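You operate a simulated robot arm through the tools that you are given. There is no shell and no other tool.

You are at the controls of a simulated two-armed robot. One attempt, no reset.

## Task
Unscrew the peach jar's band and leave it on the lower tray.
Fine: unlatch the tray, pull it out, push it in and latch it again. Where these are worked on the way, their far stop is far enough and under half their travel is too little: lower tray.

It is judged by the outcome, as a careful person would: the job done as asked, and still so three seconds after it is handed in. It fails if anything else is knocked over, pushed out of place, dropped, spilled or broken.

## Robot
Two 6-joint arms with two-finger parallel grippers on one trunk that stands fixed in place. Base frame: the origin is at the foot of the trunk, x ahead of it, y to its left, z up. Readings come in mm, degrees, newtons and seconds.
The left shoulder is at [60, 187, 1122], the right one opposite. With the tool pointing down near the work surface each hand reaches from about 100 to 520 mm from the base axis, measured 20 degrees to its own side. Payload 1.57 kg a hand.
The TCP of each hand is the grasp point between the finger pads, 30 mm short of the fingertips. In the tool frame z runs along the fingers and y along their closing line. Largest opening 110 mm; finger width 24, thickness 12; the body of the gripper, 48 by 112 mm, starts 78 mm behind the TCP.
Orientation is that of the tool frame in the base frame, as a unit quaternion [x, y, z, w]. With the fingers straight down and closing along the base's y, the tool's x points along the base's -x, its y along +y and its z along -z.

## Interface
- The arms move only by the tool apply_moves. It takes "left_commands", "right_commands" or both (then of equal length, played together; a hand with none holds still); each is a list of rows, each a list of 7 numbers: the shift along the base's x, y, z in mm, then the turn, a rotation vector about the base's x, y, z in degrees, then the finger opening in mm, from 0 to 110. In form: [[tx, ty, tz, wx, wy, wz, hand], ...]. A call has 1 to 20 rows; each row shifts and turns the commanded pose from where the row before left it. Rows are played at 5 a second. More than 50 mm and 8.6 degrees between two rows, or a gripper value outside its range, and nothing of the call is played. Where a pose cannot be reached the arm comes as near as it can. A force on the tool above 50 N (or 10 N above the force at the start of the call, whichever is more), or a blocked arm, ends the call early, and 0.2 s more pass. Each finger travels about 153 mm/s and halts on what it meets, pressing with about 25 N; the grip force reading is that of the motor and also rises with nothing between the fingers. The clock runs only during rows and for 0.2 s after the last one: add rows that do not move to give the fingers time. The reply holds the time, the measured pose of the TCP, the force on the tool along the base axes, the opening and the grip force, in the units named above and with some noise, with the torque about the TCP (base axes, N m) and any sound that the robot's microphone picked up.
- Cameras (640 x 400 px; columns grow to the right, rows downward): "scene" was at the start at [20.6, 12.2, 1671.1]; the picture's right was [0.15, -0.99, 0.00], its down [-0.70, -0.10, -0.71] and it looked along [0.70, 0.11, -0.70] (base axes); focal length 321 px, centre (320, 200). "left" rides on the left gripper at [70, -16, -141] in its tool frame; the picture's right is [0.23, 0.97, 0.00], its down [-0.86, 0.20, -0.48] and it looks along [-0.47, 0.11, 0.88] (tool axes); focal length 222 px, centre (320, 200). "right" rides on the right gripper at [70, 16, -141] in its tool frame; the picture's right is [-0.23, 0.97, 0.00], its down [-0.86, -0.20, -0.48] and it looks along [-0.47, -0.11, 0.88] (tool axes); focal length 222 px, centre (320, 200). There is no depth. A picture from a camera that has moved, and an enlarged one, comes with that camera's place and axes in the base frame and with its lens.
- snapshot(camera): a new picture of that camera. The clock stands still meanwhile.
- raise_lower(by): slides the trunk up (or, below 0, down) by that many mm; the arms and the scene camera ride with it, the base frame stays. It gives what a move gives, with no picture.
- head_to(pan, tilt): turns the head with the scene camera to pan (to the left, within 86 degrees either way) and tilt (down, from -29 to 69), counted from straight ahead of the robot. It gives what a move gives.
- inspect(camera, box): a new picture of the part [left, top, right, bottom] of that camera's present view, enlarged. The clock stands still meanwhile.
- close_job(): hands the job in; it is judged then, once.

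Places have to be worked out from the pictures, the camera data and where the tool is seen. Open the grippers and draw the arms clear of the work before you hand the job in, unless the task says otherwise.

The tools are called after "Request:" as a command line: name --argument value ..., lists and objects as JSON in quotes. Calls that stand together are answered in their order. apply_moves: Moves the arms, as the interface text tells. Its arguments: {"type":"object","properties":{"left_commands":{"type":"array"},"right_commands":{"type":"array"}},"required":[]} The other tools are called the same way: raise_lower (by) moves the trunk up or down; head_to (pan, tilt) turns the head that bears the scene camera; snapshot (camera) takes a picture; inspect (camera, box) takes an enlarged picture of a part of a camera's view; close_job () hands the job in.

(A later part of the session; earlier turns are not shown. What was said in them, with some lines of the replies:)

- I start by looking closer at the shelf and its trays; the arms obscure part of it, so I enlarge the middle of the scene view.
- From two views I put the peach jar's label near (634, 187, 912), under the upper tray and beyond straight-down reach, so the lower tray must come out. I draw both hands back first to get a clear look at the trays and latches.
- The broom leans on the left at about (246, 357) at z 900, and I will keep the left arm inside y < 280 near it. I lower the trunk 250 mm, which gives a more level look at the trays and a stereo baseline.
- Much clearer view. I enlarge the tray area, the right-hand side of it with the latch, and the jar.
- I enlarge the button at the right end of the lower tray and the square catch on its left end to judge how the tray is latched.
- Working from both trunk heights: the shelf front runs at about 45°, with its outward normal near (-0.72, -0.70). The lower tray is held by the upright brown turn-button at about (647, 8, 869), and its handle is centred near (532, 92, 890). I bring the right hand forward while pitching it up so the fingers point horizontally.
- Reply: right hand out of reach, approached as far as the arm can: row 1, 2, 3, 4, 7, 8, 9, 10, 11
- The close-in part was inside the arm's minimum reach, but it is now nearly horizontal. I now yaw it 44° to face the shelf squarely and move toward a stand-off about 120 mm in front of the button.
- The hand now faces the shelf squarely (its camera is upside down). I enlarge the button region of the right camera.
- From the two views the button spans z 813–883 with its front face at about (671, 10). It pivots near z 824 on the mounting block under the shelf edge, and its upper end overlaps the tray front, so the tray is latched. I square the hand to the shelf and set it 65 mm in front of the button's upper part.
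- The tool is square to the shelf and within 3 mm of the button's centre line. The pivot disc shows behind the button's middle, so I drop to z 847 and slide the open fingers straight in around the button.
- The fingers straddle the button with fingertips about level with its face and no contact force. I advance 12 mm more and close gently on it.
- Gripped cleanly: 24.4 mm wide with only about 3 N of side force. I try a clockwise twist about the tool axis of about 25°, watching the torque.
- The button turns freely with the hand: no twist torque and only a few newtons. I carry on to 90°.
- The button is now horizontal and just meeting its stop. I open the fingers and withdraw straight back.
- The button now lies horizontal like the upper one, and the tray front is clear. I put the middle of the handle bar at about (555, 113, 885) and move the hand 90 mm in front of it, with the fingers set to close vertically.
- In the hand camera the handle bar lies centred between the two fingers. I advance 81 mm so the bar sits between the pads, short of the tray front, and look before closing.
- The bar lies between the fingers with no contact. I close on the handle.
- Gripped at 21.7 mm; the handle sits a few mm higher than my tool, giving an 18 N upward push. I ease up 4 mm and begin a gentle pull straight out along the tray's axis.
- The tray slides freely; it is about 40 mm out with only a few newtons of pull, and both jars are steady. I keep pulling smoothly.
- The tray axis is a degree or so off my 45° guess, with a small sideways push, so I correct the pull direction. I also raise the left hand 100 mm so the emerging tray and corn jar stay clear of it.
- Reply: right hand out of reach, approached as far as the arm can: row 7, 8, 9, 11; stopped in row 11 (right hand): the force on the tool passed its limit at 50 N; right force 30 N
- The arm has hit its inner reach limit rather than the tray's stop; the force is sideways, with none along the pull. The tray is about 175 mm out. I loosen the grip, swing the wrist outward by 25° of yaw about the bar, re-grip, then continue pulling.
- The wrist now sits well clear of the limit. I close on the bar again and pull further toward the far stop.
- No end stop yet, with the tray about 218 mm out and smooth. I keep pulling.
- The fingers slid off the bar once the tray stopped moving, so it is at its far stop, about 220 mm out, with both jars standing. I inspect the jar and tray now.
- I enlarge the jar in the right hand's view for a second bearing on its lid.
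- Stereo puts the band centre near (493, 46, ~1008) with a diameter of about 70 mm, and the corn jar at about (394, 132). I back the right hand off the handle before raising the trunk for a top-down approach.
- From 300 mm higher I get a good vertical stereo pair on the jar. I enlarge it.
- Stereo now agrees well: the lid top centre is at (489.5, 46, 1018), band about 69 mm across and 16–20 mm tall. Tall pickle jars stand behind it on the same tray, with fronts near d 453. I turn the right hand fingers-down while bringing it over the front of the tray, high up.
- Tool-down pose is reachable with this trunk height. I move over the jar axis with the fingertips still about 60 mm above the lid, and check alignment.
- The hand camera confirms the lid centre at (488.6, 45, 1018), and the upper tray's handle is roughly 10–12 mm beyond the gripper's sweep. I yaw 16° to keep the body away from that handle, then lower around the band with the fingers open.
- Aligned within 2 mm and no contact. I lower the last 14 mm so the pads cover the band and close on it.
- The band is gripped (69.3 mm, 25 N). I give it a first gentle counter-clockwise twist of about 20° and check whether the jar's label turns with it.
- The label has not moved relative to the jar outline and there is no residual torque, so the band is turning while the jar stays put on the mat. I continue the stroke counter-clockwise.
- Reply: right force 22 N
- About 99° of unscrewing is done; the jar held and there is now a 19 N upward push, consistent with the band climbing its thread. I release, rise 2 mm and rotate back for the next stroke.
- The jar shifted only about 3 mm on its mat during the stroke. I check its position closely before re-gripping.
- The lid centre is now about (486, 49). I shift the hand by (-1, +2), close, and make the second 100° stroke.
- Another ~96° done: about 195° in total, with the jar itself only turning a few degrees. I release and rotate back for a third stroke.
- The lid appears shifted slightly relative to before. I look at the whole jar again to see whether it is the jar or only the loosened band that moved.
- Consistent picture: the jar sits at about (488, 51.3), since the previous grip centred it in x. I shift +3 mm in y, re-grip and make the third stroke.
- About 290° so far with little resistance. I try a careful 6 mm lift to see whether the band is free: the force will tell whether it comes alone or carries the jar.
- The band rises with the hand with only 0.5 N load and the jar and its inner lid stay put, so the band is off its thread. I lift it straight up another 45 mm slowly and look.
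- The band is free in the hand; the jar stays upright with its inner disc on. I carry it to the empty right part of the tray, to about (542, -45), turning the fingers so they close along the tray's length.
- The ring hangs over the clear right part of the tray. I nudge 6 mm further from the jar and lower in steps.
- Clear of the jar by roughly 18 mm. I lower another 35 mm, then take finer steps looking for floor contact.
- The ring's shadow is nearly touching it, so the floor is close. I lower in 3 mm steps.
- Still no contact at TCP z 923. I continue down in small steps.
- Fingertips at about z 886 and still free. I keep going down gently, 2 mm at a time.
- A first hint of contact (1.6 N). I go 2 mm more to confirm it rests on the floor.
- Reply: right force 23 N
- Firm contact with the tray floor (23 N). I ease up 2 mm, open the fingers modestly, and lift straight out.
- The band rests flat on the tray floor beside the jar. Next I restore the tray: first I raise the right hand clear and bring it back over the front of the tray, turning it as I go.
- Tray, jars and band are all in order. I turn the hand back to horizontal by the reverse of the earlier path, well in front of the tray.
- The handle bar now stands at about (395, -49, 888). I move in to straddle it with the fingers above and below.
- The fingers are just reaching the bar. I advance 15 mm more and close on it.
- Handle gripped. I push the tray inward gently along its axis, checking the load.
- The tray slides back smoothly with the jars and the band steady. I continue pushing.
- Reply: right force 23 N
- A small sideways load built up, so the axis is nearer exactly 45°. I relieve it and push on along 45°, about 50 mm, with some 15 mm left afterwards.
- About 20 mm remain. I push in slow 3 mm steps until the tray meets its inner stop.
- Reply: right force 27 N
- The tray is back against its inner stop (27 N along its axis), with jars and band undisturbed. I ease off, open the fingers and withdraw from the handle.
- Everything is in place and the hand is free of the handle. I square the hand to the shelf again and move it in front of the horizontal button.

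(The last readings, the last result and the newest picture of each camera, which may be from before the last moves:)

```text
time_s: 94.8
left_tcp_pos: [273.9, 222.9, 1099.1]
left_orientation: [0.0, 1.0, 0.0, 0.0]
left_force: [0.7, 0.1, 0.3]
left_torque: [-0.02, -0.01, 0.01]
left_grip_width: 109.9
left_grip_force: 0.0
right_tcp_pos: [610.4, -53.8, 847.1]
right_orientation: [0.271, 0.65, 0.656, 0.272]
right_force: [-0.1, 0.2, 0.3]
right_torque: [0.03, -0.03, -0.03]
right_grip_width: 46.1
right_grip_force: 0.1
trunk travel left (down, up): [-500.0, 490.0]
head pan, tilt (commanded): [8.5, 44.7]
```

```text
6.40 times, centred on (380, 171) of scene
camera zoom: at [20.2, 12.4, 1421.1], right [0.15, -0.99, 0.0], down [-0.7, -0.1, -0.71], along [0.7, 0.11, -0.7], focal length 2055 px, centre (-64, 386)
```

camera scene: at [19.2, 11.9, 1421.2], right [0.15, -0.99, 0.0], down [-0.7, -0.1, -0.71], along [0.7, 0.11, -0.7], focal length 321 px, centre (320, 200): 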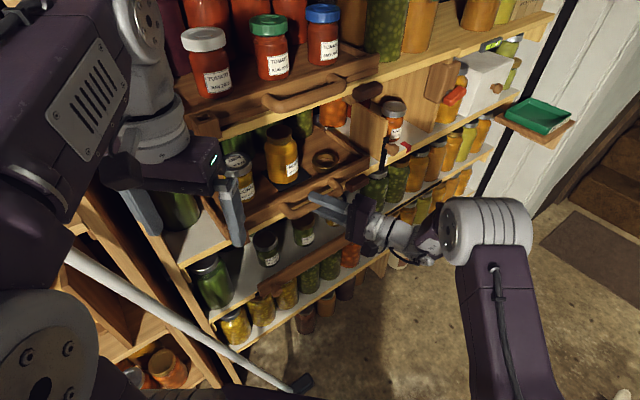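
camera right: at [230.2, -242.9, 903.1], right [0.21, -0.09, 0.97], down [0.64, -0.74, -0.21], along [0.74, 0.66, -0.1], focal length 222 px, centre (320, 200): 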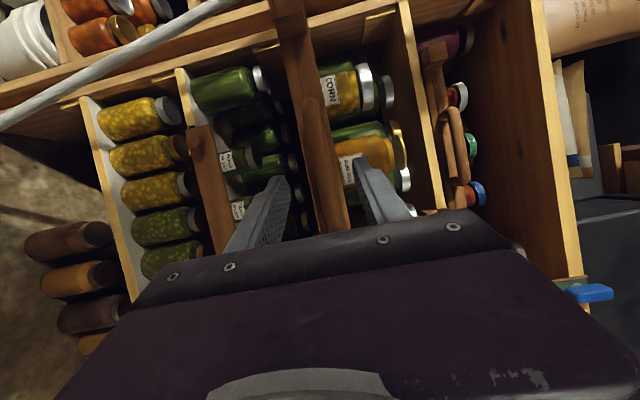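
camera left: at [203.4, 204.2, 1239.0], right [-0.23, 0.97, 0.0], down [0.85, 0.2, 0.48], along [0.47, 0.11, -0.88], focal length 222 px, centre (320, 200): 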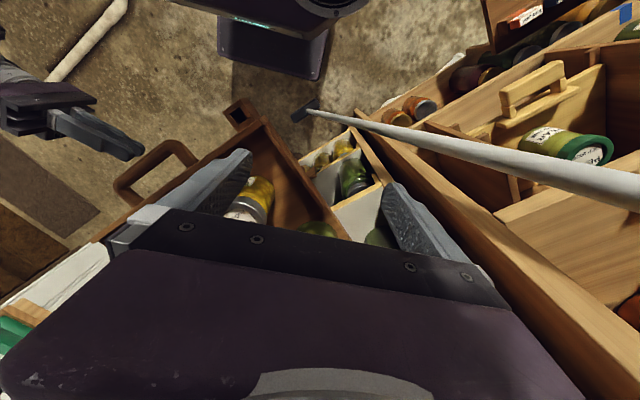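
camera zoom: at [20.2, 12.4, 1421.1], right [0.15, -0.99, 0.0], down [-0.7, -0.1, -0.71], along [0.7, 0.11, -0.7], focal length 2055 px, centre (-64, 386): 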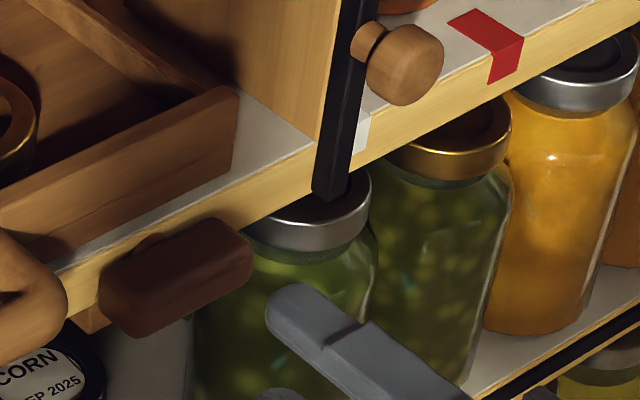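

The button sits about 3 mm below and slightly left of my tool axis. I correct for that and slide the fingers in around it.

Request:
apply_moves --right_commands '[[-1, 1, -2.5, 0, 0, 0, 46], [20, 20, 0, 0, 0, 0, 46], [16, 16, 0, 0, 0, 0, 46], [10, 10, 0, 0, 0, 0, 46], [5.5, 5.5, 0, 0, 0, 0, 46], [0, 0, 0, 0, 0, 0, 46]]'

Request:
inspect --camera "right" --box '[240, 80, 400, 230]'

Request:
inspect --camera "scene" --box '[330, 140, 430, 202]'

```text
time_s: 96.2
left_tcp_pos: [273.3, 221.3, 1098.7]
left_orientation: [0.0, 1.0, -0.001, 0.0]
left_force: [0.0, -0.9, 0.7]
left_torque: [-0.01, -0.01, -0.01]
left_grip_width: 109.8
left_grip_force: 0.0
right_tcp_pos: [662.1, 0.2, 844.8]
right_orientation: [0.271, 0.649, 0.657, 0.27]
right_force: [0.5, 0.1, 0.1]
right_torque: [-0.01, -0.02, 0.01]
right_grip_width: 45.9
right_grip_force: 0.1
trunk travel left (down, up): [-500.0, 490.0]
head pan, tilt (commanded): [8.5, 44.7]
```

```text
2.67 times, centred on (320, 155) of right
camera zoom: at [510.3, -50.1, 860.9], right [0.16, -0.17, 0.97], down [0.26, -0.94, -0.21], along [0.95, 0.29, -0.1], focal length 592 px, centre (320, 320)
```

zoom: 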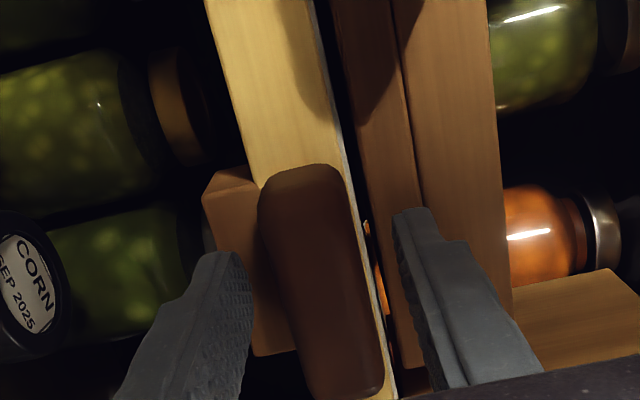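

```text
6.40 times, centred on (380, 171) of scene
camera zoom: at [20.5, 12.1, 1421.1], right [0.15, -0.99, 0.0], down [-0.7, -0.1, -0.71], along [0.7, 0.11, -0.7], focal length 2055 px, centre (-64, 386)
```

zoom: 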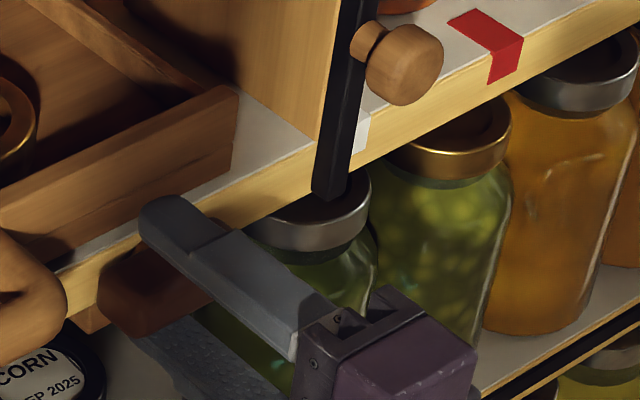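

The fingers straddle the button. I close on it and check the grip.

Request:
apply_moves --right_commands '[[0, 0, 0, 0, 0, 0, 34], [0, 0, 0, 0, 0, 0, 20], [0, 0, 0, 0, 0, 0, 18], [0, 0, 0, 0, 0, 0, 18]]'

```text
time_s: 97.2
left_tcp_pos: [273.0, 220.3, 1098.7]
left_orientation: [0.0, 1.0, -0.001, 0.0]
left_force: [-0.3, 0.1, 0.2]
left_torque: [0.05, 0.02, 0.01]
left_grip_width: 109.8
left_grip_force: 0.0
right_tcp_pos: [660.8, 0.4, 846.2]
right_orientation: [0.272, 0.65, 0.656, 0.272]
right_force: [2.7, 0.1, 6.3]
right_torque: [-0.89, 0.54, 0.28]
right_grip_width: 23.8
right_grip_force: 35.8
trunk travel left (down, up): [-500.0, 490.0]
head pan, tilt (commanded): [8.5, 44.7]
```

Good grip (23.8 mm). I centre slightly and begin turning the button counter-clockwise back toward upright.

Request:
apply_moves --right_commands '[[1, -1, 1, 0, 0, 0, 18], [0, 0, 0, -4, -4, 0, 18], [0, 0, 0, -5.8, -5.8, 0, 18], [0, 0, 0, -5.8, -5.8, 0, 18], [0, 0, 0, -5.8, -5.8, 0, 18], [0, 0, 0, -5.8, -5.8, 0, 18], [0, 0, 0, 0, 0, 0, 18]]'

Request:
inspect --camera "scene" --box '[330, 140, 430, 202]'

```text
time_s: 98.8
left_tcp_pos: [274.3, 221.3, 1098.1]
left_orientation: [0.0, 1.0, -0.001, 0.0]
left_force: [-0.7, -0.1, 0.4]
left_torque: [0.0, 0.01, 0.01]
left_grip_width: 110.1
left_grip_force: 0.1
right_tcp_pos: [662.1, -0.2, 843.5]
right_orientation: [0.039, 0.704, 0.531, 0.47]
right_force: [-15.9, 2.7, -14.7]
right_torque: [-0.47, 0.5, -1.12]
right_grip_width: 23.8
right_grip_force: 35.7
trunk travel left (down, up): [-500.0, 490.0]
head pan, tilt (commanded): [8.5, 44.7]
```

```text
6.40 times, centred on (380, 171) of scene
camera zoom: at [20.2, 12.9, 1420.9], right [0.15, -0.99, 0.0], down [-0.7, -0.1, -0.71], along [0.7, 0.1, -0.7], focal length 2055 px, centre (-64, 386)
```

zoom: 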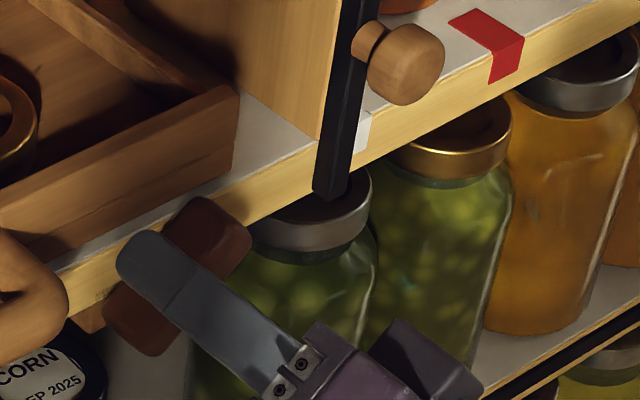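

The button follows well at about 38°, with modest side loads. I ease the position by a millimetre and complete the turn to upright.

Request:
apply_moves --right_commands '[[-0.7, 0.7, -1, 0, 0, 0, 18], [0, 0, 0, -5.8, -5.8, 0, 18], [0, 0, 0, -5.8, -5.8, 0, 18], [0, 0, 0, -5.8, -5.8, 0, 18], [0, 0, 0, -5.8, -5.8, 0, 18], [0, 0, 0, -5.8, -5.8, 0, 18], [0, 0, 0, -5.8, -5.8, 0, 18], [0, 0, 0, -1.6, -1.6, 0, 18], [0, 0, 0, 0, 0, 0, 18]]'

Request:
inspect --camera "scene" --box '[330, 140, 430, 202]'

```text
time_s: 100.8
left_tcp_pos: [274.8, 219.6, 1099.2]
left_orientation: [-0.001, 1.0, 0.0, -0.001]
left_force: [0.5, -0.2, 0.8]
left_torque: [-0.02, 0.01, 0.01]
left_grip_width: 109.9
left_grip_force: 0.2
right_tcp_pos: [663.1, -3.3, 842.6]
right_orientation: [-0.27, 0.653, 0.275, 0.652]
right_force: [-4.8, -8.6, -18.4]
right_torque: [-0.05, 0.05, -1.22]
right_grip_width: 23.9
right_grip_force: 35.8
trunk travel left (down, up): [-500.0, 490.0]
head pan, tilt (commanded): [8.5, 44.7]
```

```text
6.40 times, centred on (380, 171) of scene
camera zoom: at [23.0, 10.5, 1421.0], right [0.15, -0.99, 0.0], down [-0.7, -0.1, -0.71], along [0.7, 0.11, -0.7], focal length 2055 px, centre (-64, 386)
```

zoom: 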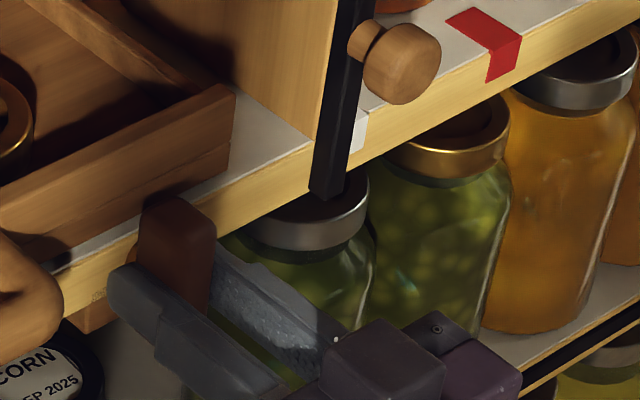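

The button is upright again, overlapping the tray front as at the start. I open the fingers and withdraw straight back.

Request:
apply_moves --right_commands '[[0, 0, 0, 0, 0, 0, 34], [0, 0, 0, 0, 0, 0, 44], [-8, -8, 0, 0, 0, 0, 46], [-14, -14, 0, 0, 0, 0, 46], [-20, -20, 0, 0, 0, 0, 46], [-25, -25, 0, 0, 0, 0, 46], [-15, -15, 0, 0, 0, 0, 60], [0, 0, 0, 0, 0, 0, 60]]'

Request:
snapshot --camera "scene"

Request:
inspect --camera "scene" --box '[220, 100, 420, 225]'

Request:
snapshot --camera "right"

```text
time_s: 102.6
left_tcp_pos: [274.0, 219.7, 1099.2]
left_orientation: [0.0, 1.0, -0.001, 0.0]
left_force: [-0.8, -0.6, -0.1]
left_torque: [0.0, -0.02, 0.02]
left_grip_width: 109.9
left_grip_force: 0.1
right_tcp_pos: [580.1, -83.1, 845.0]
right_orientation: [-0.272, 0.652, 0.275, 0.652]
right_force: [1.5, -0.1, 0.0]
right_torque: [0.03, -0.01, 0.03]
right_grip_width: 60.3
right_grip_force: 0.0
trunk travel left (down, up): [-500.0, 490.0]
head pan, tilt (commanded): [8.5, 44.7]
```

```text
taken
camera scene: at [20.6, 12.3, 1421.1], right [0.15, -0.99, 0.0], down [-0.7, -0.1, -0.71], along [0.7, 0.11, -0.7], focal length 321 px, centre (320, 200)
```

scene: 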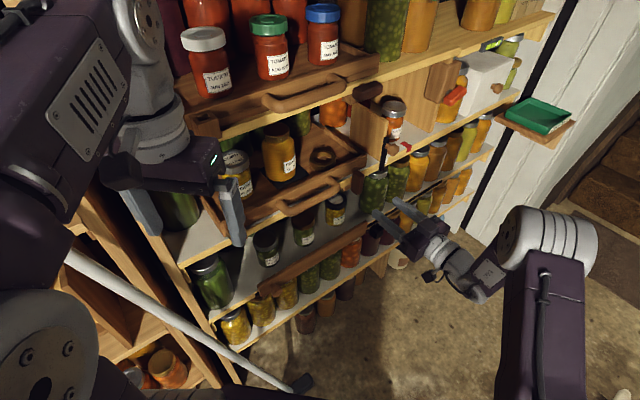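

```text
3.20 times, centred on (320, 162) of scene
camera zoom: at [20.6, 12.3, 1421.1], right [0.15, -0.99, 0.0], down [-0.7, -0.1, -0.71], along [0.7, 0.11, -0.7], focal length 1027 px, centre (320, 320)
```

zoom: 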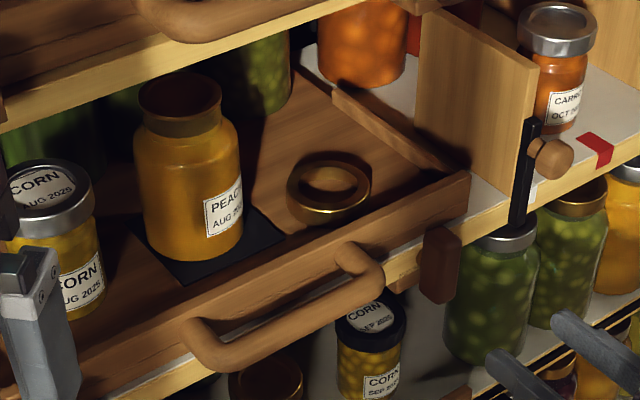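

```text
taken
camera right: at [468.2, -171.9, 775.5], right [-0.69, 0.68, 0.23], down [-0.19, -0.49, 0.85], along [0.69, 0.55, 0.47], focal length 222 px, centre (320, 200)
```

right: 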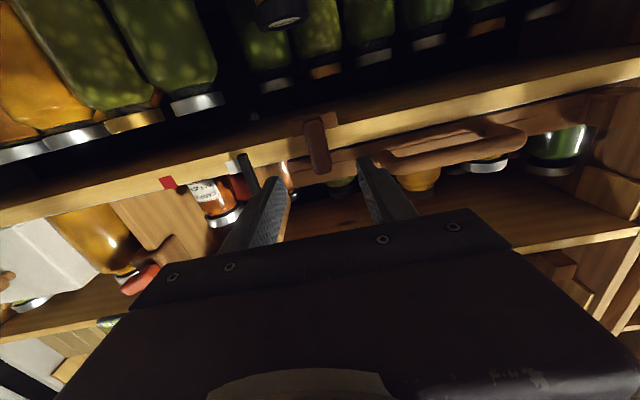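

Final state looks right: tray in and latched, band lying on the tray beside the upright peach jar, and nothing else displaced. I open the right hand fully and draw it farther clear.

Request:
apply_moves --right_commands '[[-20, -30, 0, 0, 0, 0, 80], [-20, -30, 0, 0, 0, 0, 110], [-15, -25, 0, 0, 0, 0, 110], [0, 0, 0, 0, 0, 0, 110], [0, 0, 0, 0, 0, 0, 110], [0, 0, 0, 0, 0, 0, 110]]'

Request:
snapshot --camera "scene"

```text
time_s: 104.0
left_tcp_pos: [274.1, 220.9, 1097.5]
left_orientation: [0.0, 1.0, -0.001, 0.0]
left_force: [-0.8, 0.3, 0.3]
left_torque: [0.03, 0.0, -0.01]
left_grip_width: 109.7
left_grip_force: 0.1
right_tcp_pos: [523.8, -168.9, 845.0]
right_orientation: [-0.272, 0.652, 0.276, 0.652]
right_force: [0.6, -1.1, -0.1]
right_torque: [0.01, 0.0, 0.01]
right_grip_width: 110.1
right_grip_force: 0.0
trunk travel left (down, up): [-500.0, 490.0]
head pan, tilt (commanded): [8.5, 44.7]
```

```text
taken
camera scene: at [20.6, 12.3, 1421.1], right [0.15, -0.99, 0.0], down [-0.7, -0.1, -0.71], along [0.7, 0.11, -0.7], focal length 321 px, centre (320, 200)
```

scene: 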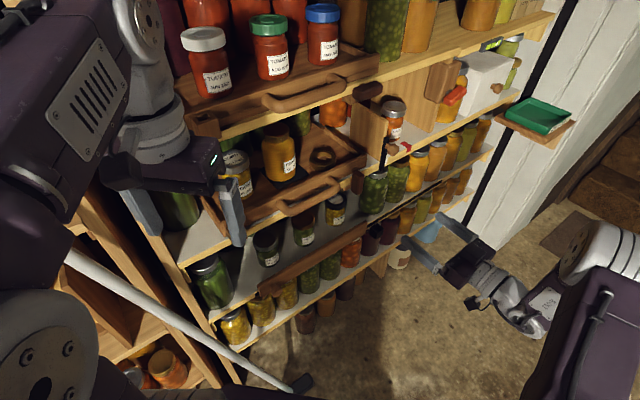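

Both hands are open and clear, the band rests on the lower tray, the tray is in and latched, and all else stands as before. I hand the job in.

Request:
close_job

```text
The job is handed in.
```

The peach jar's band is unscrewed and lying flat on the lower tray, beside the upright jar. The inner lid disc is still on the jar.

To reach it I unlatched the lower tray and pulled it out to its far stop. Afterwards I pushed it back against its inner stop and latched it again with the button upright, as it was at the start.

- **Jar:** it shifted several millimetres on its mat and turned about 20° while the band came off.
- **Tray handle:** the fingers slipped off the handle once when the tray reached its far stop. All the jars stayed standing.
- **Everything else:** in the last pictures nothing else was knocked over or moved, and both hands were open and clear.

I did not see the official judgement, only that the job was handed in.
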